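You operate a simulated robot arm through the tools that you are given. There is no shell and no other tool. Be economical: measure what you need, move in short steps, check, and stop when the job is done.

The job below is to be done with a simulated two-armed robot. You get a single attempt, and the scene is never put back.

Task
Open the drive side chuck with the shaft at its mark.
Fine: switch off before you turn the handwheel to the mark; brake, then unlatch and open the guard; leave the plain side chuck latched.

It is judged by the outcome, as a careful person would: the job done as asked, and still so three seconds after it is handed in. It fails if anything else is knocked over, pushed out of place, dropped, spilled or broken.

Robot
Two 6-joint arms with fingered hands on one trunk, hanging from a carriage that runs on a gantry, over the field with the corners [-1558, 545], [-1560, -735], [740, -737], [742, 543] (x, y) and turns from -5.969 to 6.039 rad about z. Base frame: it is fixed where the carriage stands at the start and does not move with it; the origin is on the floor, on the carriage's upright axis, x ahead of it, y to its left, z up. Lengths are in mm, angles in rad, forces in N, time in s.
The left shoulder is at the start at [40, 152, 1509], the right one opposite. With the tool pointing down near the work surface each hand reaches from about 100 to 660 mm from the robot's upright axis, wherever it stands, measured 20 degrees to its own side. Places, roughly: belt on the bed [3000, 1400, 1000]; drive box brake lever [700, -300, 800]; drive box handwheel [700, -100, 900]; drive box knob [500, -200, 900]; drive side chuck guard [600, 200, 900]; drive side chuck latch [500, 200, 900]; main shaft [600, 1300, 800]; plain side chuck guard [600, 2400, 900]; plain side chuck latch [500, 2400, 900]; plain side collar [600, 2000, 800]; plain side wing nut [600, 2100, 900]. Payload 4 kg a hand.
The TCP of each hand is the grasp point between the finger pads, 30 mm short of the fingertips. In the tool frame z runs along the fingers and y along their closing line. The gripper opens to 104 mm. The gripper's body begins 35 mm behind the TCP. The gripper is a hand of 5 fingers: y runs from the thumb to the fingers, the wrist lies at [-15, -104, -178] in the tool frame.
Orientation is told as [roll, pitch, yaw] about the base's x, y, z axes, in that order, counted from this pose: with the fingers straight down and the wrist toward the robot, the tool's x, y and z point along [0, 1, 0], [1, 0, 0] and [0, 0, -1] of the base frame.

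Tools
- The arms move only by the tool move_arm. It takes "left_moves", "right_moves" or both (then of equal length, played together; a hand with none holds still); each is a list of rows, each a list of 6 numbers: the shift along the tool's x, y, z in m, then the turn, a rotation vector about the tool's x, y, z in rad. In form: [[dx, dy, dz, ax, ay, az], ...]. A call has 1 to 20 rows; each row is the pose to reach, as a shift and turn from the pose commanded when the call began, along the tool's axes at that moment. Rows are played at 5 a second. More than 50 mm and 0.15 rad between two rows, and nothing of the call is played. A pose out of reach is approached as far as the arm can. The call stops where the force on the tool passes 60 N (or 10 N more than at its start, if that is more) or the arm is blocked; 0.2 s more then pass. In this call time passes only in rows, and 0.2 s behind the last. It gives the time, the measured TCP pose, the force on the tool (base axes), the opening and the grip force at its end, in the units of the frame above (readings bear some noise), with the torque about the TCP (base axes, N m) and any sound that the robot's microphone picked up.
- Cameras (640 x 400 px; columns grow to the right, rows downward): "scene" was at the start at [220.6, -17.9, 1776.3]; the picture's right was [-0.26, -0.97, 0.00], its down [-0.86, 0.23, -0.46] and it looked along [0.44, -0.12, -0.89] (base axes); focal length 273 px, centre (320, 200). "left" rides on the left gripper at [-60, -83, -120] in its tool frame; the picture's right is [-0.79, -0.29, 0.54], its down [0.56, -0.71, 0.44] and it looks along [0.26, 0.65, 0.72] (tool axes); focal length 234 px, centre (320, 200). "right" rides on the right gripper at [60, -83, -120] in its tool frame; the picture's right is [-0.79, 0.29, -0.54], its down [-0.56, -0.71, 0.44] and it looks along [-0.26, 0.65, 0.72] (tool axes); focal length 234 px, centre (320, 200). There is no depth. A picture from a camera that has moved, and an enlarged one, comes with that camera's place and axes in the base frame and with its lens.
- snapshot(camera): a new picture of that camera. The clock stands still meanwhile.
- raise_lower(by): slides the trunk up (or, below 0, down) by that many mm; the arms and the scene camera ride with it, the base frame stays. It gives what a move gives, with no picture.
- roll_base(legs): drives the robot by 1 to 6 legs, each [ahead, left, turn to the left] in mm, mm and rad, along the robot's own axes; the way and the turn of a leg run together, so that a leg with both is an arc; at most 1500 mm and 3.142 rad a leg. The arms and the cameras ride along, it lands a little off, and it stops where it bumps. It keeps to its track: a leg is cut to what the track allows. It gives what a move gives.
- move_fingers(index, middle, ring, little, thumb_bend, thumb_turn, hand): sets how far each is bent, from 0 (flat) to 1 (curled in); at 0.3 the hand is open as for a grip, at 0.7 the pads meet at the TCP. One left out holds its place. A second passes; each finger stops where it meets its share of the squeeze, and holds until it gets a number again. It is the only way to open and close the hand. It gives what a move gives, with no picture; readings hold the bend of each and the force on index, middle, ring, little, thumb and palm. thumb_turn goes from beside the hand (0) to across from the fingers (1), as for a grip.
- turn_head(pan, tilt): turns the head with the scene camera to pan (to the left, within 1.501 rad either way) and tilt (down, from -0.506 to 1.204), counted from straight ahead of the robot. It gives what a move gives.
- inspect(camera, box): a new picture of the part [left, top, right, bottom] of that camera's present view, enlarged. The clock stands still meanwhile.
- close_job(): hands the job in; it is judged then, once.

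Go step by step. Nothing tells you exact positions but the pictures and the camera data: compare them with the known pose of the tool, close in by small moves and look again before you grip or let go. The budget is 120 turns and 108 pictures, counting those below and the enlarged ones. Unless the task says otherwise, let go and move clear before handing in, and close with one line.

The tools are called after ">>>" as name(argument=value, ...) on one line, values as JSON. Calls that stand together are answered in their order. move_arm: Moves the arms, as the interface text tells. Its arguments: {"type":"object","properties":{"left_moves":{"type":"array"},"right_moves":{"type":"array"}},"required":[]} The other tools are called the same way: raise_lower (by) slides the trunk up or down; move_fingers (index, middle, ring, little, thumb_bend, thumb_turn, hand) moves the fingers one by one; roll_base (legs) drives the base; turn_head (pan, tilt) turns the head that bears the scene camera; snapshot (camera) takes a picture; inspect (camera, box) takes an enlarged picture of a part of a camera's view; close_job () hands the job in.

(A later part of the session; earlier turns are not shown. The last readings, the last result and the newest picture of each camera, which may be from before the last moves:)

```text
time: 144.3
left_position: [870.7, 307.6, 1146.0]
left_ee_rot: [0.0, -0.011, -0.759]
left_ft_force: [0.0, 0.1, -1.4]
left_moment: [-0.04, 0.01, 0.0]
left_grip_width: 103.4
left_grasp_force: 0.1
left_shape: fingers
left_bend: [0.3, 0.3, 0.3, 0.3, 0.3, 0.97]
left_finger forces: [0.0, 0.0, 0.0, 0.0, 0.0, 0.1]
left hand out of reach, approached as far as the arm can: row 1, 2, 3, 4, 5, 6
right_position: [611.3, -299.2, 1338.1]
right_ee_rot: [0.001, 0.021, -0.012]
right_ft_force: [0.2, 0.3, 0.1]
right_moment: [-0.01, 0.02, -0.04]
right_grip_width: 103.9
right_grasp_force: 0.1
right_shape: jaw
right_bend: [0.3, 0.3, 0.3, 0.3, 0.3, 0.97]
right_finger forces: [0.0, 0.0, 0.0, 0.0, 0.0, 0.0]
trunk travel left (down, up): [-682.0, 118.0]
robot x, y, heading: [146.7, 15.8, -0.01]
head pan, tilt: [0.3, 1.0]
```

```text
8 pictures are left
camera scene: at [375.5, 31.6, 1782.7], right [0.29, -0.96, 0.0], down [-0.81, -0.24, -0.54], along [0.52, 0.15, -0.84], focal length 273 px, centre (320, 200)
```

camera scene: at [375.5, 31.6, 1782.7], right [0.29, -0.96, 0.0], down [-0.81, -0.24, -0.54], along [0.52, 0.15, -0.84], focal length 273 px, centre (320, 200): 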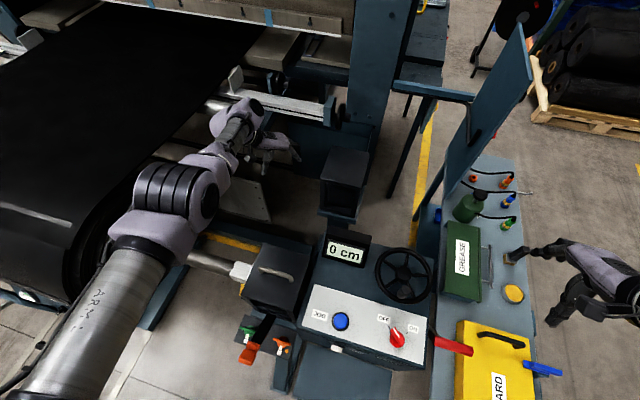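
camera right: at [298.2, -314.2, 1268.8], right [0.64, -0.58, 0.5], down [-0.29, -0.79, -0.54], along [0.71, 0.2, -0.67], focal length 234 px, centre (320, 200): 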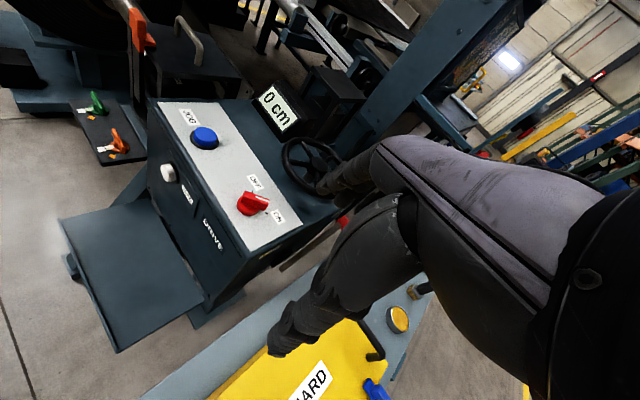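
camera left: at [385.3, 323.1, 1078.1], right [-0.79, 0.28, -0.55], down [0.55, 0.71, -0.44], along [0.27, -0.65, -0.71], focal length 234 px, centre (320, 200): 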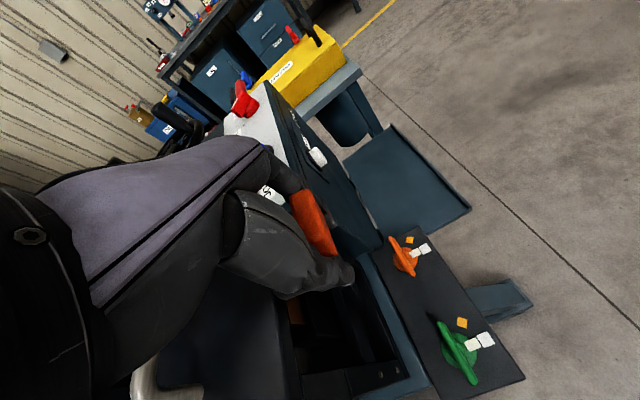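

>>> move_arm(left_moves=[[-0.028, 0, 0.015, 0, 0, -0.12], [-0.056, -0.001, 0.03, 0, 0, -0.24], [-0.085, -0.002, 0.05, 0, 0, -0.36], [-0.115, -0.003, 0.065, 0, 0, -0.48], [-0.145, -0.003, 0.08, 0, 0, -0.6], [-0.17, -0.004, 0.09, 0, 0, -0.72]])

```text
time: 145.7
left_position: [861.5, 182.3, 996.7]
left_ee_rot: [-0.008, -0.011, -0.042]
left_ft_force: [0.4, -0.8, 0.4]
left_moment: [-0.01, -0.02, 0.01]
left_grip_width: 103.0
left_grasp_force: 0.0
left_shape: fingers
left_bend: [0.3, 0.3, 0.3, 0.3, 0.3, 0.97]
left_finger forces: [0.0, 0.1, 0.1, 0.0, 0.1, 0.1]
left hand out of reach, approached as far as the arm can: row 1, 2, 3, 4, 5, 6
right_position: [609.6, -299.2, 1336.1]
right_ee_rot: [0.001, 0.023, -0.012]
right_ft_force: [0.1, 0.2, 0.6]
right_moment: [-0.03, -0.02, 0.03]
right_grip_width: 104.1
right_grasp_force: 0.1
right_shape: jaw
right_bend: [0.3, 0.3, 0.3, 0.3, 0.3, 0.97]
right_finger forces: [0.0, 0.0, 0.1, 0.0, 0.1, 0.1]
trunk travel left (down, up): [-682.0, 118.0]
robot x, y, heading: [150.2, 13.5, -0.015]
head pan, tilt: [0.3, 1.0]
```

The arm's elbow is now straight, so I'll use the carriage for x/y and the trunk for z, with the hand at yaw 0. I'll raise the trunk, then drive back so the hand is over the lid handle.

>>> raise_lower(by=110)

>>> roll_base(legs=[[-276, 48, 0.013]])

>>> snapshot(camera="left")

```text
time: 147.1
left_position: [860.3, 183.0, 1107.3]
left_ee_rot: [-0.007, -0.011, -0.042]
left_ft_force: [0.2, 0.5, 0.1]
left_moment: [-0.02, -0.01, -0.01]
left_grip_width: 103.3
left_grasp_force: 0.1
left_shape: fingers
left_bend: [0.3, 0.3, 0.3, 0.3, 0.3, 0.97]
left_finger forces: [0.0, 0.0, 0.0, 0.1, 0.0, 0.1]
right_position: [610.0, -299.0, 1449.0]
right_ee_rot: [0.001, 0.022, -0.012]
right_ft_force: [0.0, -0.1, 0.4]
right_moment: [0.02, -0.01, 0.0]
right_grip_width: 103.8
right_grasp_force: 0.1
right_shape: jaw
right_bend: [0.3, 0.3, 0.3, 0.3, 0.3, 0.97]
right_finger forces: [0.1, 0.1, 0.0, 0.0, 0.0, 0.0]
trunk travel left (down, up): [-792.0, 8.0]
robot x, y, heading: [150.2, 19.7, -0.01]
head pan, tilt: [0.3, 1.0]
```

```text
time: 149.1
left_position: [582.0, 241.3, 1106.7]
left_ee_rot: [-0.008, -0.011, -0.03]
left_ft_force: [0.2, 0.9, 0.5]
left_moment: [-0.02, -0.02, 0.0]
left_grip_width: 103.3
left_grasp_force: 0.1
left_shape: fingers
left_bend: [0.3, 0.3, 0.3, 0.3, 0.3, 0.97]
left_finger forces: [0.0, 0.0, 0.1, 0.0, 0.0, 0.0]
right_position: [337.0, -243.7, 1447.4]
right_ee_rot: [0.0, 0.021, 0.001]
right_ft_force: [-0.3, -0.4, 0.5]
right_moment: [0.0, -0.03, 0.03]
right_grip_width: 104.0
right_grasp_force: 0.0
right_shape: jaw
right_bend: [0.3, 0.3, 0.3, 0.3, 0.3, 0.97]
right_finger forces: [0.0, 0.0, 0.0, 0.0, 0.1, 0.0]
trunk travel left (down, up): [-792.0, 8.0]
robot x, y, heading: [-128.3, 68.2, 0.004]
head pan, tilt: [0.3, 1.0]
```

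```text
7 pictures are left
camera left: at [496.4, 183.4, 1226.6], right [-0.31, -0.78, -0.54], down [-0.68, 0.58, -0.45], along [0.66, 0.23, -0.71], focal length 234 px, centre (320, 200)
```

left: 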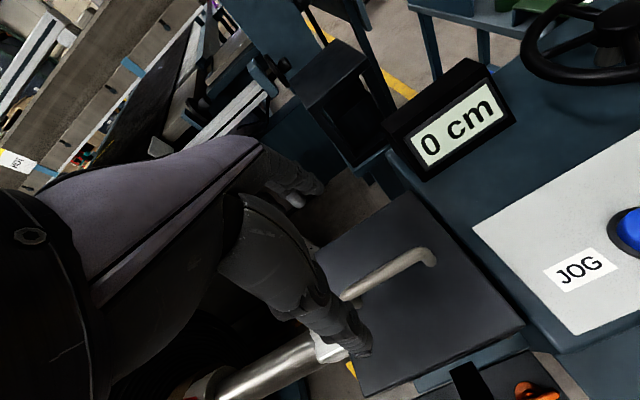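

The handle bar is at x≈582, right under the hand. I'll lower the trunk and close around it.

>>> raise_lower(by=-113)

>>> move_fingers(hand="left", index=0.68, middle=0.68, ring=0.68, little=0.68, thumb_bend=0.68)

```text
time: 150.5
left_position: [582.7, 240.9, 995.6]
left_ee_rot: [-0.006, -0.01, -0.031]
left_ft_force: [-0.7, 0.3, 0.3]
left_moment: [0.0, 0.01, 0.03]
left_grip_width: 103.3
left_grasp_force: 0.0
left_shape: fingers
left_bend: [0.3, 0.3, 0.3, 0.3, 0.3, 0.97]
left_finger forces: [0.0, 0.0, 0.0, 0.1, 0.1, 0.0]
right_position: [337.0, -244.5, 1334.6]
right_ee_rot: [0.001, 0.021, -0.001]
right_ft_force: [0.5, -0.3, 1.0]
right_moment: [0.01, 0.02, -0.02]
right_grip_width: 103.9
right_grasp_force: 0.0
right_shape: jaw
right_bend: [0.3, 0.3, 0.3, 0.3, 0.3, 0.97]
right_finger forces: [0.1, 0.0, 0.0, 0.0, 0.0, 0.0]
trunk travel left (down, up): [-679.0, 121.0]
robot x, y, heading: [-124.5, 63.2, 0.003]
head pan, tilt: [0.3, 1.0]
```

```text
time: 151.5
left_position: [583.4, 239.5, 996.0]
left_ee_rot: [-0.006, -0.01, -0.031]
left_ft_force: [4.8, 0.5, -2.9]
left_moment: [-0.01, -0.05, -0.1]
left_grip_width: 8.9
left_grasp_force: 3.2
left_shape: fingers
left_bend: [0.66, 0.67, 0.66, 0.67, 0.68, 0.97]
left_finger forces: [1.7, 1.1, 1.8, 0.5, 0.0, 0.0]
right_position: [336.6, -244.0, 1334.8]
right_ee_rot: [0.0, 0.021, -0.001]
right_ft_force: [0.6, -0.1, -0.1]
right_moment: [0.03, 0.04, -0.02]
right_grip_width: 103.9
right_grasp_force: 0.1
right_shape: jaw
right_bend: [0.3, 0.3, 0.3, 0.3, 0.3, 0.97]
right_finger forces: [0.0, 0.0, 0.1, 0.0, 0.1, 0.1]
trunk travel left (down, up): [-679.0, 121.0]
robot x, y, heading: [-126.9, 64.2, 0.001]
head pan, tilt: [0.3, 1.0]
```

>>> move_fingers(hand="left", index=0.78, middle=0.78, ring=0.78, little=0.78, thumb_bend=0.72)

>>> raise_lower(by=12)

>>> inspect(camera="left", box=[220, 180, 520, 400])

```text
time: 152.5
left_position: [584.6, 241.7, 995.0]
left_ee_rot: [-0.007, -0.013, -0.031]
left_ft_force: [27.9, 2.4, -26.3]
left_moment: [-0.05, -0.29, -0.73]
left_grip_width: 4.9
left_grasp_force: 21.4
left_shape: fingers
left_bend: [0.72, 0.68, 0.68, 0.72, 0.7, 0.97]
left_finger forces: [10.2, 10.4, 10.6, 9.8, 3.0, 0.0]
right_position: [338.4, -244.8, 1335.5]
right_ee_rot: [0.002, 0.02, -0.002]
right_ft_force: [0.4, 0.8, -0.2]
right_moment: [0.0, -0.02, 0.0]
right_grip_width: 103.8
right_grasp_force: 0.1
right_shape: jaw
right_bend: [0.3, 0.3, 0.3, 0.3, 0.3, 0.97]
right_finger forces: [0.0, 0.1, 0.1, 0.1, 0.0, 0.0]
trunk travel left (down, up): [-679.0, 121.0]
robot x, y, heading: [-129.5, 64.0, 0.001]
head pan, tilt: [0.3, 1.0]
```

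```text
time: 153.1
left_position: [587.0, 240.4, 1014.2]
left_ee_rot: [-0.009, -0.022, -0.031]
left_ft_force: [2.1, -0.5, 11.7]
left_moment: [-0.13, -0.1, 0.04]
left_grip_width: 0.0
left_grasp_force: 7.9
left_shape: fingers
left_bend: [0.73, 0.73, 0.72, 0.75, 0.71, 0.97]
left_finger forces: [11.6, 0.1, 0.1, 0.0, 4.4, 0.0]
right_position: [337.0, -245.3, 1347.8]
right_ee_rot: [-0.001, 0.021, 0.0]
right_ft_force: [-0.5, 0.0, -0.2]
right_moment: [-0.03, -0.03, 0.02]
right_grip_width: 103.9
right_grasp_force: 0.0
right_shape: jaw
right_bend: [0.3, 0.3, 0.3, 0.3, 0.3, 0.97]
right_finger forces: [0.0, 0.1, 0.1, 0.0, 0.0, 0.1]
trunk travel left (down, up): [-691.0, 109.0]
robot x, y, heading: [-128.9, 65.3, 0.0]
head pan, tilt: [0.3, 1.0]
```

```text
1.82 times, centred on (370, 290) of left
camera zoom: at [499.8, 182.7, 1131.8], right [-0.3, -0.78, -0.54], down [-0.68, 0.58, -0.46], along [0.67, 0.23, -0.71], focal length 426 px, centre (229, 36)
```

zoom: 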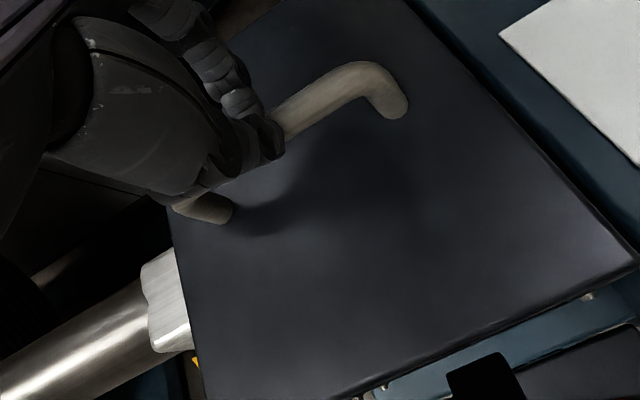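

The fingers slid over the bar; it sits lower than I took it. I'll open part way, go 27 mm lower and close again.

>>> move_fingers(hand="left", index=0.42, middle=0.42, ring=0.42, little=0.42, thumb_bend=0.42)

>>> raise_lower(by=-27)

>>> move_fingers(hand="left", index=0.75, middle=0.75, ring=0.75, little=0.75, thumb_bend=0.75)

```text
time: 154.1
left_position: [582.8, 241.4, 1006.3]
left_ee_rot: [-0.006, -0.011, -0.028]
left_ft_force: [1.0, -0.9, 0.2]
left_moment: [-0.05, 0.0, -0.03]
left_grip_width: 72.6
left_grasp_force: 0.0
left_shape: fingers
left_bend: [0.42, 0.42, 0.42, 0.42, 0.42, 0.97]
left_finger forces: [0.1, 0.0, 0.0, 0.0, 0.0, 0.1]
right_position: [336.5, -245.6, 1347.1]
right_ee_rot: [0.0, 0.021, -0.001]
right_ft_force: [-0.2, 0.5, 0.8]
right_moment: [0.01, 0.02, 0.01]
right_grip_width: 103.9
right_grasp_force: 0.0
right_shape: jaw
right_bend: [0.3, 0.3, 0.3, 0.3, 0.3, 0.97]
right_finger forces: [0.0, 0.0, 0.0, 0.0, 0.0, 0.1]
trunk travel left (down, up): [-691.0, 109.0]
robot x, y, heading: [-127.4, 60.6, 0.002]
head pan, tilt: [0.3, 1.0]
```

```text
time: 154.8
left_position: [583.1, 240.8, 978.4]
left_ee_rot: [-0.008, -0.009, -0.03]
left_ft_force: [0.0, 0.5, 0.2]
left_moment: [0.0, 0.02, -0.01]
left_grip_width: 72.5
left_grasp_force: 0.0
left_shape: fingers
left_bend: [0.42, 0.42, 0.42, 0.42, 0.42, 0.97]
left_finger forces: [0.0, 0.1, 0.1, 0.0, 0.0, 0.0]
right_position: [336.7, -243.9, 1320.0]
right_ee_rot: [0.0, 0.019, 0.0]
right_ft_force: [-0.9, 0.9, 0.2]
right_moment: [-0.01, -0.01, -0.02]
right_grip_width: 103.9
right_grasp_force: 0.0
right_shape: jaw
right_bend: [0.3, 0.3, 0.3, 0.3, 0.3, 0.97]
right_finger forces: [0.0, 0.0, 0.1, 0.0, 0.0, 0.0]
trunk travel left (down, up): [-664.0, 136.0]
robot x, y, heading: [-129.7, 63.5, -0.004]
head pan, tilt: [0.3, 1.0]
```

```text
time: 155.8
left_position: [584.4, 242.1, 979.9]
left_ee_rot: [-0.01, -0.011, -0.03]
left_ft_force: [11.0, 0.2, -10.3]
left_moment: [-0.35, -0.03, -0.5]
left_grip_width: 0.1
left_grasp_force: 7.6
left_shape: fingers
left_bend: [0.74, 0.75, 0.74, 0.7, 0.72, 0.97]
left_finger forces: [0.1, 0.9, 5.6, 9.0, 0.0, 0.0]
right_position: [336.8, -244.6, 1321.1]
right_ee_rot: [0.0, 0.02, -0.001]
right_ft_force: [0.4, 0.2, 0.2]
right_moment: [0.01, 0.02, -0.01]
right_grip_width: 104.0
right_grasp_force: 0.0
right_shape: jaw
right_bend: [0.3, 0.3, 0.3, 0.3, 0.3, 0.97]
right_finger forces: [0.0, 0.1, 0.0, 0.1, 0.0, 0.0]
trunk travel left (down, up): [-664.0, 136.0]
robot x, y, heading: [-127.7, 68.0, 0.001]
head pan, tilt: [0.3, 1.0]
```

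>>> raise_lower(by=15)

>>> inspect(camera="left", box=[220, 180, 520, 400])

```text
time: 156.4
left_position: [577.8, 240.8, 984.9]
left_ee_rot: [-0.008, 0.004, -0.03]
left_ft_force: [27.7, -0.2, -32.7]
left_moment: [-0.61, 0.15, -0.72]
left_grip_width: 0.1
left_grasp_force: 23.0
left_shape: fingers
left_bend: [0.74, 0.73, 0.72, 0.68, 0.74, 0.97]
left_finger forces: [12.0, 8.3, 12.2, 13.5, 0.0, 0.0]
right_position: [337.8, -245.6, 1333.6]
right_ee_rot: [0.0, 0.018, -0.001]
right_ft_force: [-0.8, -0.2, 0.3]
right_moment: [0.0, 0.01, -0.02]
right_grip_width: 104.2
right_grasp_force: 0.0
right_shape: jaw
right_bend: [0.3, 0.3, 0.3, 0.3, 0.3, 0.97]
right_finger forces: [0.1, 0.0, 0.1, 0.0, 0.0, 0.0]
trunk travel left (down, up): [-677.0, 123.0]
robot x, y, heading: [-124.2, 69.5, -0.003]
head pan, tilt: [0.3, 1.0]
stopped: the force on the tool passed its limit at 66 N (the readings are from after the stop); the commanded pose is now the measured one
```

```text
1.82 times, centred on (370, 290) of left
camera zoom: at [493.7, 183.0, 1105.3], right [-0.31, -0.78, -0.53], down [-0.69, 0.58, -0.44], along [0.65, 0.23, -0.72], focal length 426 px, centre (229, 36)
```

zoom: 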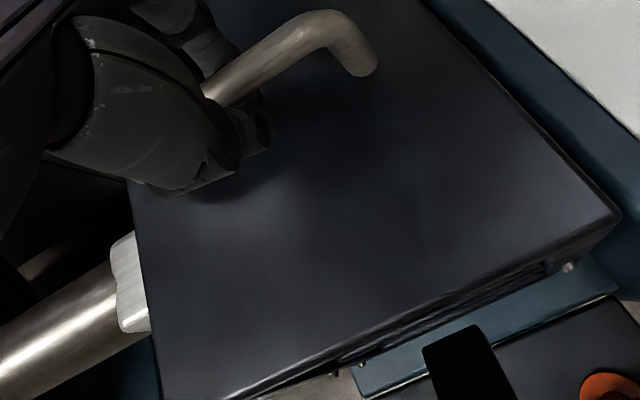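

The fingers are now hooked under the bar and the lid has begun to lift. I'll continue along the lid's arc with the arm (up and away).

>>> move_arm(left_moves=[[0, 0.006, -0.006, 0, 0, 0], [0, 0.01, -0.013, 0, 0, 0], [0, 0.014, -0.021, 0, 0, 0], [0, 0.019, -0.027, 0, 0, 0], [0, 0.025, -0.032, 0, 0, 0], [0, 0.031, -0.037, 0, 0, 0]])

```text
time: 156.8
left_position: [578.0, 239.8, 986.1]
left_ee_rot: [-0.011, 0.017, -0.029]
left_ft_force: [29.8, 0.1, -35.2]
left_moment: [-0.63, 0.18, -0.77]
left_grip_width: 0.0
left_grasp_force: 24.4
left_shape: fingers
left_bend: [0.74, 0.73, 0.71, 0.68, 0.74, 0.97]
left_finger forces: [12.7, 9.5, 12.4, 14.1, 0.0, 0.1]
right_position: [338.4, -246.1, 1334.4]
right_ee_rot: [0.0, 0.018, -0.002]
right_ft_force: [0.4, 0.3, -0.9]
right_moment: [0.01, -0.01, 0.01]
right_grip_width: 103.9
right_grasp_force: 0.1
right_shape: jaw
right_bend: [0.3, 0.3, 0.3, 0.3, 0.3, 0.97]
right_finger forces: [0.0, 0.0, 0.1, 0.1, 0.0, 0.0]
trunk travel left (down, up): [-677.0, 123.0]
robot x, y, heading: [-125.6, 65.2, 0.003]
head pan, tilt: [0.3, 1.0]
stopped in row 2 (left hand): the force on the tool passed its limit at 64 N (the readings are from after the stop); the commanded pose is now the measured one
```

>>> move_fingers(hand="left", index=0.73, middle=0.72, ring=0.71, little=0.68)

>>> move_arm(left_moves=[[0, 0.006, -0.006, 0, 0, 0], [0, 0.01, -0.013, 0, 0, 0], [0, 0.014, -0.021, 0, 0, 0], [0, 0.019, -0.027, 0, 0, 0], [0, 0.025, -0.032, 0, 0, 0], [0, 0.031, -0.037, 0, 0, 0]])

```text
time: 157.8
left_position: [578.7, 240.5, 987.9]
left_ee_rot: [-0.01, 0.014, -0.029]
left_ft_force: [15.9, -1.7, -23.2]
left_moment: [-0.33, 0.15, -0.25]
left_grip_width: 0.1
left_grasp_force: 12.9
left_shape: fingers
left_bend: [0.72, 0.71, 0.68, 0.62, 0.74, 0.97]
left_finger forces: [10.4, 4.1, 6.2, 5.7, 0.0, 0.0]
right_position: [337.3, -245.2, 1333.0]
right_ee_rot: [-0.001, 0.021, 0.0]
right_ft_force: [-0.3, -0.1, 0.0]
right_moment: [0.03, 0.03, 0.01]
right_grip_width: 103.9
right_grasp_force: 0.2
right_shape: jaw
right_bend: [0.3, 0.3, 0.3, 0.3, 0.3, 0.97]
right_finger forces: [0.0, 0.0, 0.1, 0.1, 0.0, 0.1]
trunk travel left (down, up): [-677.0, 123.0]
robot x, y, heading: [-127.9, 65.7, 0.0]
head pan, tilt: [0.3, 1.0]
```

```text
time: 158.5
left_position: [581.7, 241.0, 994.6]
left_ee_rot: [-0.011, 0.031, -0.03]
left_ft_force: [24.8, 0.1, -38.2]
left_moment: [-0.45, 0.3, -0.44]
left_grip_width: 0.9
left_grasp_force: 22.0
left_shape: fingers
left_bend: [0.71, 0.67, 0.65, 0.6, 0.75, 0.97]
left_finger forces: [14.2, 9.4, 11.1, 8.6, 0.1, 0.0]
right_position: [339.0, -246.0, 1333.6]
right_ee_rot: [-0.001, 0.02, -0.002]
right_ft_force: [-1.2, 0.6, 0.3]
right_moment: [0.03, 0.01, -0.01]
right_grip_width: 103.9
right_grasp_force: 0.0
right_shape: jaw
right_bend: [0.3, 0.3, 0.3, 0.3, 0.3, 0.97]
right_finger forces: [0.0, 0.1, 0.0, 0.1, 0.0, 0.0]
trunk travel left (down, up): [-677.0, 123.0]
robot x, y, heading: [-123.5, 61.6, -0.001]
head pan, tilt: [0.3, 1.0]
stopped in row 3 (left hand): the force on the tool passed its limit at 62 N (the readings are from after the stop); the commanded pose is now the measured one
```

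>>> roll_base(legs=[[15, 0, 0]])

>>> raise_lower(by=15)

```text
time: 159.3
left_position: [598.7, 242.0, 998.2]
left_ee_rot: [-0.006, 0.024, -0.029]
left_ft_force: [-0.4, -2.6, -6.2]
left_moment: [-0.02, 0.07, -0.14]
left_grip_width: 0.0
left_grasp_force: 7.6
left_shape: fingers
left_bend: [0.72, 0.71, 0.7, 0.67, 0.72, 0.96]
left_finger forces: [5.0, 2.3, 2.0, 0.8, 5.2, 0.1]
right_position: [352.4, -245.6, 1331.9]
right_ee_rot: [0.0, 0.024, -0.001]
right_ft_force: [-0.7, -0.2, 0.9]
right_moment: [-0.02, -0.02, 0.0]
right_grip_width: 103.8
right_grasp_force: 0.1
right_shape: jaw
right_bend: [0.3, 0.3, 0.3, 0.3, 0.3, 0.97]
right_finger forces: [0.0, 0.0, 0.1, 0.0, 0.0, 0.0]
trunk travel left (down, up): [-677.0, 123.0]
robot x, y, heading: [-109.0, 60.6, -0.004]
head pan, tilt: [0.3, 1.0]
```

```text
time: 159.9
left_position: [593.0, 240.9, 1008.7]
left_ee_rot: [-0.01, 0.031, -0.029]
left_ft_force: [17.1, 1.1, -48.1]
left_moment: [-0.38, 0.3, -0.25]
left_grip_width: 6.1
left_grasp_force: 22.5
left_shape: fingers
left_bend: [0.6, 0.65, 0.64, 0.64, 0.73, 0.97]
left_finger forces: [13.4, 14.0, 12.4, 3.4, 2.5, 0.0]
right_position: [350.9, -246.0, 1346.7]
right_ee_rot: [0.001, 0.023, -0.002]
right_ft_force: [0.3, 0.1, 0.0]
right_moment: [0.02, -0.01, -0.03]
right_grip_width: 103.8
right_grasp_force: 0.0
right_shape: jaw
right_bend: [0.3, 0.3, 0.3, 0.3, 0.3, 0.97]
right_finger forces: [0.0, 0.0, 0.0, 0.0, 0.0, 0.0]
trunk travel left (down, up): [-692.0, 108.0]
robot x, y, heading: [-110.4, 65.9, -0.004]
head pan, tilt: [0.3, 1.0]
```

>>> inspect(camera="left", box=[220, 180, 520, 400])

```text
1.82 times, centred on (370, 290) of left
camera zoom: at [512.8, 183.7, 1131.2], right [-0.33, -0.79, -0.53], down [-0.7, 0.57, -0.42], along [0.63, 0.23, -0.74], focal length 426 px, centre (229, 36)
```

zoom: 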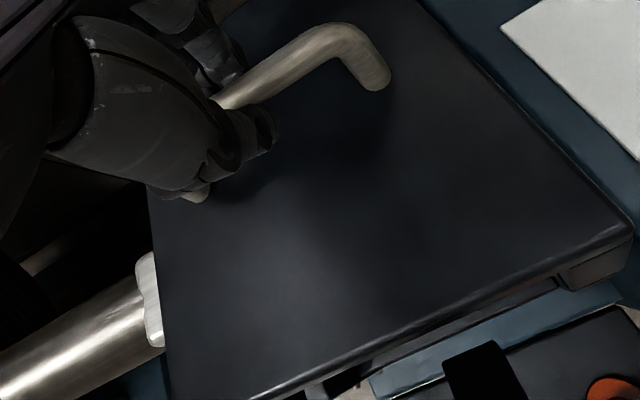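

The lid is rising, but the fingers slip. I'll drop slightly so the bar seats deeper, curl the fingers fully around it, and lift again.

>>> raise_lower(by=-20)

>>> move_fingers(hand="left", index=0.8, middle=0.8, ring=0.8, little=0.8, thumb_bend=0.75)

```text
time: 160.6
left_position: [601.6, 241.5, 997.5]
left_ee_rot: [-0.008, 0.018, -0.027]
left_ft_force: [0.1, -1.7, 2.0]
left_moment: [0.02, -0.02, -0.1]
left_grip_width: 0.0
left_grasp_force: 0.6
left_shape: fingers
left_bend: [0.72, 0.72, 0.71, 0.67, 0.72, 0.97]
left_finger forces: [0.0, 0.0, 0.3, 1.0, 0.1, 0.0]
right_position: [353.4, -244.8, 1328.7]
right_ee_rot: [-0.001, 0.021, 0.0]
right_ft_force: [-0.1, 0.1, 0.0]
right_moment: [0.0, 0.0, 0.02]
right_grip_width: 103.7
right_grasp_force: 0.0
right_shape: jaw
right_bend: [0.3, 0.3, 0.3, 0.3, 0.3, 0.97]
right_finger forces: [0.1, 0.0, 0.0, 0.0, 0.1, 0.0]
trunk travel left (down, up): [-672.0, 128.0]
robot x, y, heading: [-112.8, 66.0, -0.005]
head pan, tilt: [0.3, 1.0]
```

```text
time: 161.6
left_position: [597.8, 242.0, 993.2]
left_ee_rot: [-0.009, 0.024, -0.028]
left_ft_force: [17.7, 0.6, -31.4]
left_moment: [-0.55, -0.08, -0.68]
left_grip_width: 0.1
left_grasp_force: 18.3
left_shape: fingers
left_bend: [0.75, 0.74, 0.73, 0.71, 0.72, 0.97]
left_finger forces: [0.0, 12.4, 12.1, 12.0, 0.0, 0.0]
right_position: [352.1, -245.3, 1328.1]
right_ee_rot: [-0.001, 0.022, -0.003]
right_ft_force: [0.0, 0.3, 1.0]
right_moment: [-0.01, -0.01, 0.0]
right_grip_width: 103.8
right_grasp_force: 0.0
right_shape: jaw
right_bend: [0.3, 0.3, 0.3, 0.3, 0.3, 0.97]
right_finger forces: [0.1, 0.0, 0.0, 0.1, 0.0, 0.0]
trunk travel left (down, up): [-672.0, 128.0]
robot x, y, heading: [-112.6, 67.3, -0.006]
head pan, tilt: [0.3, 1.0]
```

>>> move_fingers(hand="left", index=0.76, middle=0.74, ring=0.74, little=0.72, thumb_bend=0.8)

>>> roll_base(legs=[[12, 0, 0]])

>>> raise_lower(by=14)

>>> roll_base(legs=[[12, 0, 0]])

>>> raise_lower(by=14)

```text
time: 162.6
left_position: [598.0, 243.1, 993.4]
left_ee_rot: [-0.008, 0.025, -0.028]
left_ft_force: [2.8, 1.1, -14.6]
left_moment: [-0.22, -0.02, -0.25]
left_grip_width: 0.1
left_grasp_force: 6.0
left_shape: fingers
left_bend: [0.75, 0.73, 0.73, 0.71, 0.73, 0.97]
left_finger forces: [0.0, 2.6, 5.5, 4.4, 0.0, 0.1]
right_position: [351.1, -245.2, 1327.8]
right_ee_rot: [0.0, 0.022, -0.003]
right_ft_force: [-0.8, 0.0, 0.4]
right_moment: [0.0, -0.02, -0.02]
right_grip_width: 103.7
right_grasp_force: 0.0
right_shape: jaw
right_bend: [0.3, 0.3, 0.3, 0.3, 0.3, 0.97]
right_finger forces: [0.1, 0.1, 0.0, 0.0, 0.1, 0.0]
trunk travel left (down, up): [-672.0, 128.0]
robot x, y, heading: [-115.0, 62.4, 0.002]
head pan, tilt: [0.3, 1.0]
```

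```text
time: 163.3
left_position: [610.3, 241.2, 994.6]
left_ee_rot: [-0.009, 0.023, -0.027]
left_ft_force: [-6.8, 0.1, 3.5]
left_moment: [0.01, 0.06, -0.12]
left_grip_width: 0.0
left_grasp_force: 2.7
left_shape: fingers
left_bend: [0.75, 0.74, 0.74, 0.72, 0.73, 0.96]
left_finger forces: [0.0, 0.0, 0.7, 1.2, 4.1, 0.1]
right_position: [362.8, -245.1, 1328.3]
right_ee_rot: [0.0, 0.021, -0.002]
right_ft_force: [1.0, -0.6, -0.1]
right_moment: [-0.02, 0.02, 0.0]
right_grip_width: 104.0
right_grasp_force: 0.0
right_shape: jaw
right_bend: [0.3, 0.3, 0.3, 0.3, 0.3, 0.97]
right_finger forces: [0.1, 0.1, 0.1, 0.0, 0.0, 0.0]
trunk travel left (down, up): [-672.0, 128.0]
robot x, y, heading: [-99.9, 63.8, -0.002]
head pan, tilt: [0.3, 1.0]
```

```text
time: 163.9
left_position: [607.1, 243.0, 1002.9]
left_ee_rot: [-0.009, 0.03, -0.026]
left_ft_force: [12.8, 1.3, -43.7]
left_moment: [-0.34, 0.0, -0.41]
left_grip_width: 0.2
left_grasp_force: 24.0
left_shape: fingers
left_bend: [0.74, 0.73, 0.72, 0.71, 0.73, 0.96]
left_finger forces: [14.4, 6.5, 10.1, 6.4, 11.2, 0.0]
right_position: [362.4, -246.2, 1340.8]
right_ee_rot: [-0.001, 0.022, -0.002]
right_ft_force: [0.5, 0.0, 0.0]
right_moment: [0.01, 0.02, -0.02]
right_grip_width: 104.1
right_grasp_force: 0.2
right_shape: jaw
right_bend: [0.3, 0.3, 0.3, 0.3, 0.3, 0.97]
right_finger forces: [0.0, 0.0, 0.0, 0.0, 0.0, 0.0]
trunk travel left (down, up): [-686.0, 114.0]
robot x, y, heading: [-96.5, 65.1, -0.001]
head pan, tilt: [0.3, 1.0]
```

```text
time: 164.7
left_position: [624.7, 240.9, 1009.6]
left_ee_rot: [-0.009, 0.019, -0.027]
left_ft_force: [6.8, 1.1, -17.8]
left_moment: [-0.28, 0.02, -0.35]
left_grip_width: 0.0
left_grasp_force: 19.0
left_shape: fingers
left_bend: [0.75, 0.73, 0.72, 0.71, 0.73, 0.96]
left_finger forces: [11.1, 3.8, 7.0, 5.9, 10.0, 0.1]
right_position: [375.9, -244.2, 1341.2]
right_ee_rot: [0.0, 0.023, -0.002]
right_ft_force: [0.6, 0.3, -1.0]
right_moment: [0.0, -0.02, -0.01]
right_grip_width: 103.9
right_grasp_force: 0.1
right_shape: jaw
right_bend: [0.3, 0.3, 0.3, 0.3, 0.3, 0.97]
right_finger forces: [0.0, 0.1, 0.1, 0.0, 0.0, 0.0]
trunk travel left (down, up): [-686.0, 114.0]
robot x, y, heading: [-87.3, 69.1, 0.001]
head pan, tilt: [0.3, 1.0]
```

```text
time: 165.3
left_position: [614.0, 241.5, 1010.3]
left_ee_rot: [-0.008, 0.044, -0.028]
left_ft_force: [12.4, -0.6, -29.3]
left_moment: [-0.23, 0.04, -0.52]
left_grip_width: 0.0
left_grasp_force: 24.1
left_shape: fingers
left_bend: [0.73, 0.72, 0.68, 0.7, 0.74, 0.97]
left_finger forces: [11.5, 9.3, 8.3, 8.2, 10.7, 0.0]
right_position: [375.8, -245.2, 1356.0]
right_ee_rot: [0.0, 0.021, 0.0]
right_ft_force: [-0.4, -0.8, -1.1]
right_moment: [0.03, 0.0, 0.02]
right_grip_width: 104.0
right_grasp_force: 0.0
right_shape: jaw
right_bend: [0.3, 0.3, 0.3, 0.3, 0.3, 0.97]
right_finger forces: [0.0, 0.0, 0.1, 0.0, 0.0, 0.0]
trunk travel left (down, up): [-699.0, 101.0]
robot x, y, heading: [-85.0, 61.9, 0.0]
head pan, tilt: [0.3, 1.0]
stopped: the force on the tool passed its limit at 61 N (the readings are from after the stop); the commanded pose is now the measured one
```

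The lid is at roughly 25–30°. I'll continue in alternating small steps, up and forward.

>>> roll_base(legs=[[8, 0, 0]])

>>> raise_lower(by=10)

>>> roll_base(legs=[[12, 0, 0]])

>>> raise_lower(by=10)

>>> inspect(camera="left", box=[200, 140, 560, 400])

```text
time: 166.0
left_position: [622.8, 241.8, 1013.7]
left_ee_rot: [-0.011, 0.039, -0.027]
left_ft_force: [6.3, -0.6, -27.1]
left_moment: [-0.28, 0.1, -0.47]
left_grip_width: 0.1
left_grasp_force: 22.9
left_shape: fingers
left_bend: [0.74, 0.72, 0.7, 0.71, 0.74, 0.96]
left_finger forces: [12.2, 8.8, 7.6, 7.5, 10.0, 0.0]
right_position: [382.3, -245.9, 1355.0]
right_ee_rot: [0.0, 0.024, -0.003]
right_ft_force: [-0.3, -0.2, -0.4]
right_moment: [-0.01, 0.02, 0.01]
right_grip_width: 103.7
right_grasp_force: 0.0
right_shape: jaw
right_bend: [0.3, 0.3, 0.3, 0.3, 0.3, 0.97]
right_finger forces: [0.0, 0.0, 0.0, 0.0, 0.0, 0.0]
trunk travel left (down, up): [-699.0, 101.0]
robot x, y, heading: [-75.4, 63.5, -0.002]
head pan, tilt: [0.3, 1.0]
```

```text
time: 166.6
left_position: [618.3, 240.6, 1016.7]
left_ee_rot: [-0.009, 0.05, -0.028]
left_ft_force: [19.1, 1.1, -56.7]
left_moment: [-0.43, 0.26, -0.56]
left_grip_width: 1.5
left_grasp_force: 29.7
left_shape: fingers
left_bend: [0.72, 0.67, 0.66, 0.7, 0.74, 0.97]
left_finger forces: [13.7, 13.7, 13.6, 8.2, 10.3, 0.1]
right_position: [383.2, -246.5, 1364.3]
right_ee_rot: [-0.001, 0.022, -0.001]
right_ft_force: [0.3, 0.0, -0.3]
right_moment: [-0.01, -0.03, 0.04]
right_grip_width: 103.9
right_grasp_force: 0.0
right_shape: jaw
right_bend: [0.3, 0.3, 0.3, 0.3, 0.3, 0.97]
right_finger forces: [0.1, 0.1, 0.0, 0.1, 0.0, 0.0]
trunk travel left (down, up): [-709.0, 91.0]
robot x, y, heading: [-75.8, 67.9, -0.002]
head pan, tilt: [0.3, 1.0]
```

```text
time: 167.3
left_position: [632.7, 240.6, 1021.5]
left_ee_rot: [-0.008, 0.043, -0.028]
left_ft_force: [10.5, 0.7, -40.5]
left_moment: [-0.41, 0.21, -0.49]
left_grip_width: 0.0
left_grasp_force: 26.1
left_shape: fingers
left_bend: [0.72, 0.71, 0.68, 0.7, 0.74, 0.97]
left_finger forces: [13.2, 11.3, 11.3, 8.2, 9.1, 0.0]
right_position: [395.3, -245.5, 1364.6]
right_ee_rot: [0.002, 0.021, -0.002]
right_ft_force: [0.6, 0.2, 1.0]
right_moment: [0.0, 0.02, 0.01]
right_grip_width: 103.8
right_grasp_force: 0.1
right_shape: jaw
right_bend: [0.3, 0.3, 0.3, 0.3, 0.3, 0.97]
right_finger forces: [0.0, 0.0, 0.1, 0.1, 0.1, 0.0]
trunk travel left (down, up): [-709.0, 91.0]
robot x, y, heading: [-68.1, 66.9, 0.001]
head pan, tilt: [0.3, 1.0]
```

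```text
time: 167.8
left_position: [623.7, 242.1, 1016.5]
left_ee_rot: [-0.009, 0.068, -0.03]
left_ft_force: [9.9, -0.6, -30.5]
left_moment: [-0.19, 0.08, -0.53]
left_grip_width: 0.1
left_grasp_force: 24.6
left_shape: fingers
left_bend: [0.72, 0.71, 0.67, 0.7, 0.74, 0.97]
left_finger forces: [11.4, 9.8, 9.4, 8.1, 10.9, 0.0]
right_position: [394.6, -246.6, 1373.5]
right_ee_rot: [-0.001, 0.021, -0.002]
right_ft_force: [1.1, -0.4, 0.4]
right_moment: [-0.03, -0.01, 0.0]
right_grip_width: 103.8
right_grasp_force: 0.0
right_shape: jaw
right_bend: [0.3, 0.3, 0.3, 0.3, 0.3, 0.97]
right_finger forces: [0.1, 0.1, 0.0, 0.0, 0.1, 0.1]
trunk travel left (down, up): [-717.0, 83.0]
robot x, y, heading: [-64.7, 64.7, -0.001]
head pan, tilt: [0.3, 1.0]
stopped: the force on the tool passed its limit at 63 N (the readings are from after the stop); the commanded pose is now the measured one
```

```text
1.54 times, centred on (380, 270) of left
camera zoom: at [547.2, 184.0, 1142.8], right [-0.35, -0.78, -0.51], down [-0.72, 0.57, -0.39], along [0.6, 0.23, -0.76], focal length 360 px, centre (228, 92)
```

zoom: 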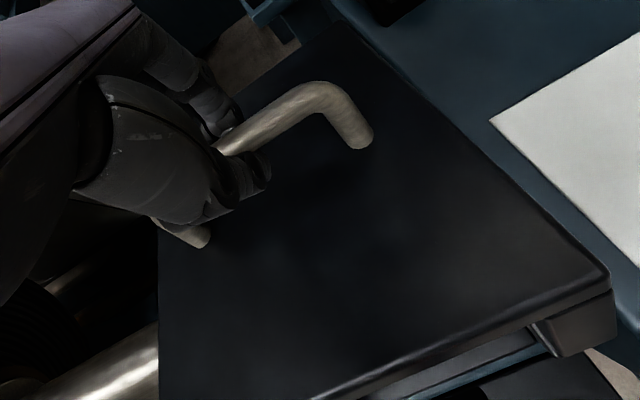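

The lid is rising steadily; the limit is the load on the tool. I'll use finer alternating steps.

>>> roll_base(legs=[[12, 0, 0]])

>>> raise_lower(by=6)

>>> roll_base(legs=[[12, 0, 0]])

>>> raise_lower(by=6)

>>> roll_base(legs=[[12, 0, 0]])

>>> raise_lower(by=5)

```text
time: 168.6
left_position: [637.9, 242.1, 1020.2]
left_ee_rot: [-0.008, 0.061, -0.029]
left_ft_force: [5.9, -1.8, -27.9]
left_moment: [-0.17, 0.13, -0.5]
left_grip_width: 0.0
left_grasp_force: 23.8
left_shape: fingers
left_bend: [0.73, 0.71, 0.69, 0.71, 0.74, 0.96]
left_finger forces: [12.3, 8.6, 8.5, 8.4, 9.9, 0.0]
right_position: [407.7, -246.0, 1372.6]
right_ee_rot: [0.001, 0.024, -0.003]
right_ft_force: [-0.6, -0.2, 0.4]
right_moment: [0.03, -0.03, -0.01]
right_grip_width: 104.1
right_grasp_force: 0.1
right_shape: jaw
right_bend: [0.3, 0.3, 0.3, 0.3, 0.3, 0.97]
right_finger forces: [0.0, 0.1, 0.0, 0.0, 0.1, 0.0]
trunk travel left (down, up): [-717.0, 83.0]
robot x, y, heading: [-56.7, 62.5, 0.001]
head pan, tilt: [0.3, 1.0]
```

```text
time: 169.1
left_position: [634.2, 242.0, 1021.5]
left_ee_rot: [-0.012, 0.071, -0.027]
left_ft_force: [12.6, 0.1, -47.6]
left_moment: [-0.27, 0.05, -0.52]
left_grip_width: 0.0
left_grasp_force: 27.3
left_shape: fingers
left_bend: [0.73, 0.71, 0.68, 0.7, 0.73, 0.97]
left_finger forces: [13.5, 11.1, 10.9, 8.1, 11.3, 0.1]
right_position: [406.4, -246.4, 1378.8]
right_ee_rot: [0.0, 0.023, -0.001]
right_ft_force: [0.0, 0.2, -1.3]
right_moment: [0.03, 0.02, -0.03]
right_grip_width: 103.9
right_grasp_force: 0.1
right_shape: jaw
right_bend: [0.3, 0.3, 0.3, 0.3, 0.3, 0.97]
right_finger forces: [0.0, 0.0, 0.0, 0.0, 0.0, 0.0]
trunk travel left (down, up): [-723.0, 77.0]
robot x, y, heading: [-53.8, 64.4, 0.004]
head pan, tilt: [0.3, 1.0]
```

```text
time: 169.9
left_position: [647.6, 241.2, 1024.4]
left_ee_rot: [-0.01, 0.067, -0.027]
left_ft_force: [6.8, -0.3, -35.7]
left_moment: [-0.32, 0.15, -0.43]
left_grip_width: 0.2
left_grasp_force: 24.7
left_shape: fingers
left_bend: [0.73, 0.71, 0.69, 0.71, 0.73, 0.96]
left_finger forces: [12.8, 9.6, 9.3, 7.6, 10.1, 0.1]
right_position: [419.0, -246.1, 1378.6]
right_ee_rot: [-0.001, 0.022, -0.001]
right_ft_force: [0.1, 0.0, 0.7]
right_moment: [0.02, 0.01, 0.0]
right_grip_width: 103.8
right_grasp_force: 0.0
right_shape: jaw
right_bend: [0.3, 0.3, 0.3, 0.3, 0.3, 0.97]
right_finger forces: [0.0, 0.0, 0.0, 0.1, 0.0, 0.0]
trunk travel left (down, up): [-723.0, 77.0]
robot x, y, heading: [-43.7, 65.7, -0.004]
head pan, tilt: [0.3, 1.0]
```

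```text
time: 170.4
left_position: [642.9, 242.5, 1023.9]
left_ee_rot: [-0.011, 0.077, -0.027]
left_ft_force: [11.0, 0.4, -48.5]
left_moment: [-0.3, 0.13, -0.5]
left_grip_width: 0.1
left_grasp_force: 26.8
left_shape: fingers
left_bend: [0.73, 0.71, 0.68, 0.7, 0.73, 0.97]
left_finger forces: [13.3, 11.4, 11.0, 7.2, 11.6, 0.0]
right_position: [419.4, -245.9, 1384.4]
right_ee_rot: [0.002, 0.024, -0.001]
right_ft_force: [0.1, 0.5, 0.3]
right_moment: [0.01, 0.03, 0.03]
right_grip_width: 104.0
right_grasp_force: 0.0
right_shape: jaw
right_bend: [0.3, 0.3, 0.3, 0.3, 0.3, 0.97]
right_finger forces: [0.1, 0.0, 0.0, 0.0, 0.1, 0.1]
trunk travel left (down, up): [-729.0, 71.0]
robot x, y, heading: [-37.4, 62.6, -0.002]
head pan, tilt: [0.3, 1.0]
```

```text
time: 171.2
left_position: [655.6, 242.9, 1026.9]
left_ee_rot: [-0.009, 0.072, -0.028]
left_ft_force: [5.7, 0.8, -39.0]
left_moment: [-0.34, 0.2, -0.46]
left_grip_width: 0.0
left_grasp_force: 25.6
left_shape: fingers
left_bend: [0.73, 0.71, 0.69, 0.71, 0.73, 0.96]
left_finger forces: [12.9, 10.4, 9.9, 7.0, 10.1, 0.1]
right_position: [431.2, -246.1, 1383.4]
right_ee_rot: [0.0, 0.023, -0.001]
right_ft_force: [-0.4, -0.4, 0.3]
right_moment: [0.02, 0.0, -0.04]
right_grip_width: 103.7
right_grasp_force: 0.0
right_shape: jaw
right_bend: [0.3, 0.3, 0.3, 0.3, 0.3, 0.97]
right_finger forces: [0.1, 0.0, 0.1, 0.1, 0.0, 0.0]
trunk travel left (down, up): [-729.0, 71.0]
robot x, y, heading: [-32.0, 67.0, -0.004]
head pan, tilt: [0.3, 1.0]
```

```text
time: 171.7
left_position: [652.5, 242.3, 1024.7]
left_ee_rot: [-0.012, 0.084, -0.028]
left_ft_force: [8.7, -0.5, -46.6]
left_moment: [-0.29, 0.15, -0.46]
left_grip_width: 0.2
left_grasp_force: 25.9
left_shape: fingers
left_bend: [0.73, 0.71, 0.68, 0.71, 0.73, 0.96]
left_finger forces: [13.1, 11.0, 10.2, 6.7, 11.6, 0.0]
right_position: [430.5, -246.6, 1388.2]
right_ee_rot: [0.0, 0.024, -0.001]
right_ft_force: [-0.2, -0.8, 0.3]
right_moment: [-0.01, -0.02, -0.01]
right_grip_width: 103.7
right_grasp_force: 0.1
right_shape: jaw
right_bend: [0.3, 0.3, 0.3, 0.3, 0.3, 0.97]
right_finger forces: [0.1, 0.1, 0.1, 0.0, 0.0, 0.1]
trunk travel left (down, up): [-734.0, 66.0]
robot x, y, heading: [-28.3, 64.6, -0.003]
head pan, tilt: [0.3, 1.0]
```

The lid is near 55–60°. From here it's mostly forward.

>>> roll_base(legs=[[15, 0, 0]])

>>> roll_base(legs=[[15, 0, 0]])

>>> snapshot(camera="scene")

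```text
time: 172.5
left_position: [668.9, 241.3, 1027.1]
left_ee_rot: [-0.008, 0.079, -0.028]
left_ft_force: [3.7, 0.6, -37.2]
left_moment: [-0.38, 0.22, -0.43]
left_grip_width: 0.0
left_grasp_force: 24.9
left_shape: fingers
left_bend: [0.73, 0.71, 0.69, 0.71, 0.73, 0.96]
left_finger forces: [13.1, 10.3, 9.7, 6.7, 9.9, 0.1]
right_position: [446.8, -246.1, 1388.9]
right_ee_rot: [0.0, 0.022, -0.002]
right_ft_force: [-0.1, 0.3, -0.3]
right_moment: [-0.01, 0.01, 0.01]
right_grip_width: 103.9
right_grasp_force: 0.0
right_shape: jaw
right_bend: [0.3, 0.3, 0.3, 0.3, 0.3, 0.97]
right_finger forces: [0.0, 0.0, 0.1, 0.0, 0.0, 0.0]
trunk travel left (down, up): [-734.0, 66.0]
robot x, y, heading: [-12.9, 66.0, -0.006]
head pan, tilt: [0.3, 1.0]
```

```text
time: 173.2
left_position: [682.8, 242.4, 1024.7]
left_ee_rot: [-0.008, 0.084, -0.029]
left_ft_force: [-1.5, -2.5, -26.6]
left_moment: [-0.18, 0.11, -0.39]
left_grip_width: 0.1
left_grasp_force: 21.1
left_shape: fingers
left_bend: [0.74, 0.72, 0.71, 0.71, 0.73, 0.96]
left_finger forces: [11.9, 6.7, 6.2, 6.4, 11.6, 0.0]
right_position: [460.5, -247.2, 1390.0]
right_ee_rot: [0.002, 0.023, -0.002]
right_ft_force: [-1.1, 0.0, 0.3]
right_moment: [0.0, 0.03, -0.02]
right_grip_width: 104.0
right_grasp_force: 0.1
right_shape: jaw
right_bend: [0.3, 0.3, 0.3, 0.3, 0.3, 0.97]
right_finger forces: [0.0, 0.0, 0.0, 0.0, 0.0, 0.0]
trunk travel left (down, up): [-734.0, 66.0]
robot x, y, heading: [-0.6, 67.6, -0.002]
head pan, tilt: [0.3, 1.0]
```

```text
2 pictures are left
camera scene: at [224.3, 83.1, 1834.8], right [0.29, -0.96, 0.0], down [-0.81, -0.25, -0.54], along [0.51, 0.16, -0.84], focal length 273 px, centre (320, 200)
```

scene: 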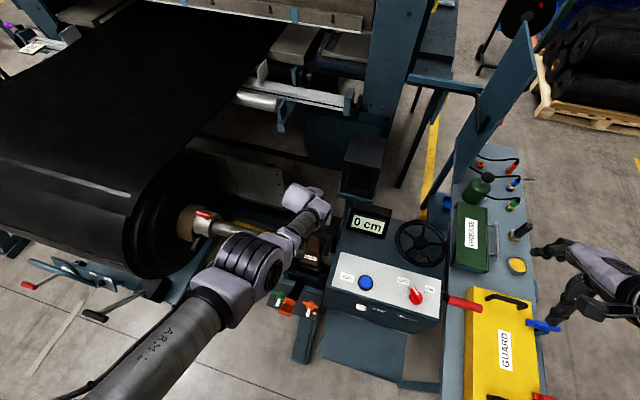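

The lid is at about 75°. I'll carry on forward with a slight lowering, to pass the vertical.

>>> roll_base(legs=[[14, 0, 0]])

>>> raise_lower(by=-4)

>>> roll_base(legs=[[14, 0, 0]])

>>> raise_lower(by=-6)

>>> roll_base(legs=[[12, 0, 0]])

```text
time: 174.0
left_position: [695.3, 242.2, 1024.9]
left_ee_rot: [-0.009, 0.086, -0.029]
left_ft_force: [-1.4, -2.1, -19.7]
left_moment: [-0.12, 0.06, -0.33]
left_grip_width: 0.0
left_grasp_force: 18.6
left_shape: fingers
left_bend: [0.75, 0.72, 0.71, 0.71, 0.73, 0.96]
left_finger forces: [10.1, 5.1, 4.8, 5.6, 12.1, 0.0]
right_position: [475.9, -245.1, 1390.7]
right_ee_rot: [0.0, 0.022, -0.003]
right_ft_force: [0.3, -0.3, -0.3]
right_moment: [0.02, 0.02, -0.01]
right_grip_width: 103.9
right_grasp_force: 0.1
right_shape: jaw
right_bend: [0.3, 0.3, 0.3, 0.3, 0.3, 0.97]
right_finger forces: [0.0, 0.0, 0.1, 0.0, 0.0, 0.1]
trunk travel left (down, up): [-734.0, 66.0]
robot x, y, heading: [12.9, 64.5, -0.005]
head pan, tilt: [0.3, 1.0]
```

```text
time: 174.5
left_position: [695.7, 241.7, 1021.5]
left_ee_rot: [-0.008, 0.086, -0.03]
left_ft_force: [-5.4, -0.5, 0.8]
left_moment: [0.0, 0.07, -0.33]
left_grip_width: 0.0
left_grasp_force: 9.8
left_shape: fingers
left_bend: [0.75, 0.73, 0.72, 0.71, 0.73, 0.96]
left_finger forces: [0.0, 1.3, 1.4, 4.1, 13.5, 0.0]
right_position: [475.7, -246.0, 1386.0]
right_ee_rot: [-0.001, 0.02, -0.003]
right_ft_force: [-0.1, 0.7, 0.8]
right_moment: [-0.01, 0.01, -0.02]
right_grip_width: 104.0
right_grasp_force: 0.1
right_shape: jaw
right_bend: [0.3, 0.3, 0.3, 0.3, 0.3, 0.97]
right_finger forces: [0.1, 0.2, 0.1, 0.0, 0.0, 0.0]
trunk travel left (down, up): [-730.0, 70.0]
robot x, y, heading: [12.4, 65.8, -0.001]
head pan, tilt: [0.3, 1.0]
```

```text
time: 175.3
left_position: [709.7, 242.3, 1019.6]
left_ee_rot: [-0.009, 0.086, -0.029]
left_ft_force: [0.8, 0.1, -10.1]
left_moment: [-0.12, 0.0, -0.26]
left_grip_width: 0.1
left_grasp_force: 10.4
left_shape: fingers
left_bend: [0.75, 0.73, 0.72, 0.71, 0.73, 0.96]
left_finger forces: [0.1, 1.9, 2.2, 4.4, 12.3, 0.0]
right_position: [489.5, -245.8, 1386.6]
right_ee_rot: [0.0, 0.021, -0.002]
right_ft_force: [1.2, 0.4, 0.8]
right_moment: [-0.01, 0.0, -0.02]
right_grip_width: 104.0
right_grasp_force: 0.1
right_shape: jaw
right_bend: [0.3, 0.3, 0.3, 0.3, 0.3, 0.97]
right_finger forces: [0.1, 0.1, 0.1, 0.1, 0.0, 0.1]
trunk travel left (down, up): [-730.0, 70.0]
robot x, y, heading: [26.4, 66.6, -0.005]
head pan, tilt: [0.3, 1.0]
```

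```text
time: 175.8
left_position: [711.0, 242.5, 1015.4]
left_ee_rot: [-0.008, 0.083, -0.028]
left_ft_force: [-1.3, -0.6, 1.1]
left_moment: [0.01, 0.04, -0.12]
left_grip_width: 0.0
left_grasp_force: 2.2
left_shape: fingers
left_bend: [0.75, 0.74, 0.72, 0.72, 0.73, 0.96]
left_finger forces: [0.0, 0.0, 0.1, 2.0, 2.6, 0.1]
right_position: [490.5, -245.0, 1381.2]
right_ee_rot: [0.001, 0.021, -0.003]
right_ft_force: [0.2, 0.4, -0.1]
right_moment: [0.02, -0.01, -0.01]
right_grip_width: 103.7
right_grasp_force: 0.0
right_shape: jaw
right_bend: [0.3, 0.3, 0.3, 0.3, 0.3, 0.97]
right_finger forces: [0.0, 0.0, 0.0, 0.0, 0.0, 0.0]
trunk travel left (down, up): [-724.0, 76.0]
robot x, y, heading: [24.3, 63.3, -0.005]
head pan, tilt: [0.3, 1.0]
```

```text
time: 176.6
left_position: [720.8, 243.0, 1013.5]
left_ee_rot: [-0.009, 0.087, -0.027]
left_ft_force: [-1.8, 1.0, -5.3]
left_moment: [-0.07, -0.01, -0.12]
left_grip_width: 0.0
left_grasp_force: 2.6
left_shape: fingers
left_bend: [0.75, 0.74, 0.72, 0.71, 0.73, 0.96]
left_finger forces: [0.0, 0.0, 0.0, 2.9, 1.3, 0.1]
right_position: [502.0, -246.4, 1380.5]
right_ee_rot: [0.0, 0.02, -0.002]
right_ft_force: [-0.6, 0.1, 0.8]
right_moment: [0.0, -0.02, -0.02]
right_grip_width: 104.1
right_grasp_force: 0.0
right_shape: jaw
right_bend: [0.3, 0.3, 0.3, 0.3, 0.3, 0.97]
right_finger forces: [0.1, 0.0, 0.0, 0.0, 0.0, 0.0]
trunk travel left (down, up): [-724.0, 76.0]
robot x, y, heading: [40.9, 68.2, -0.007]
head pan, tilt: [0.3, 1.0]
```

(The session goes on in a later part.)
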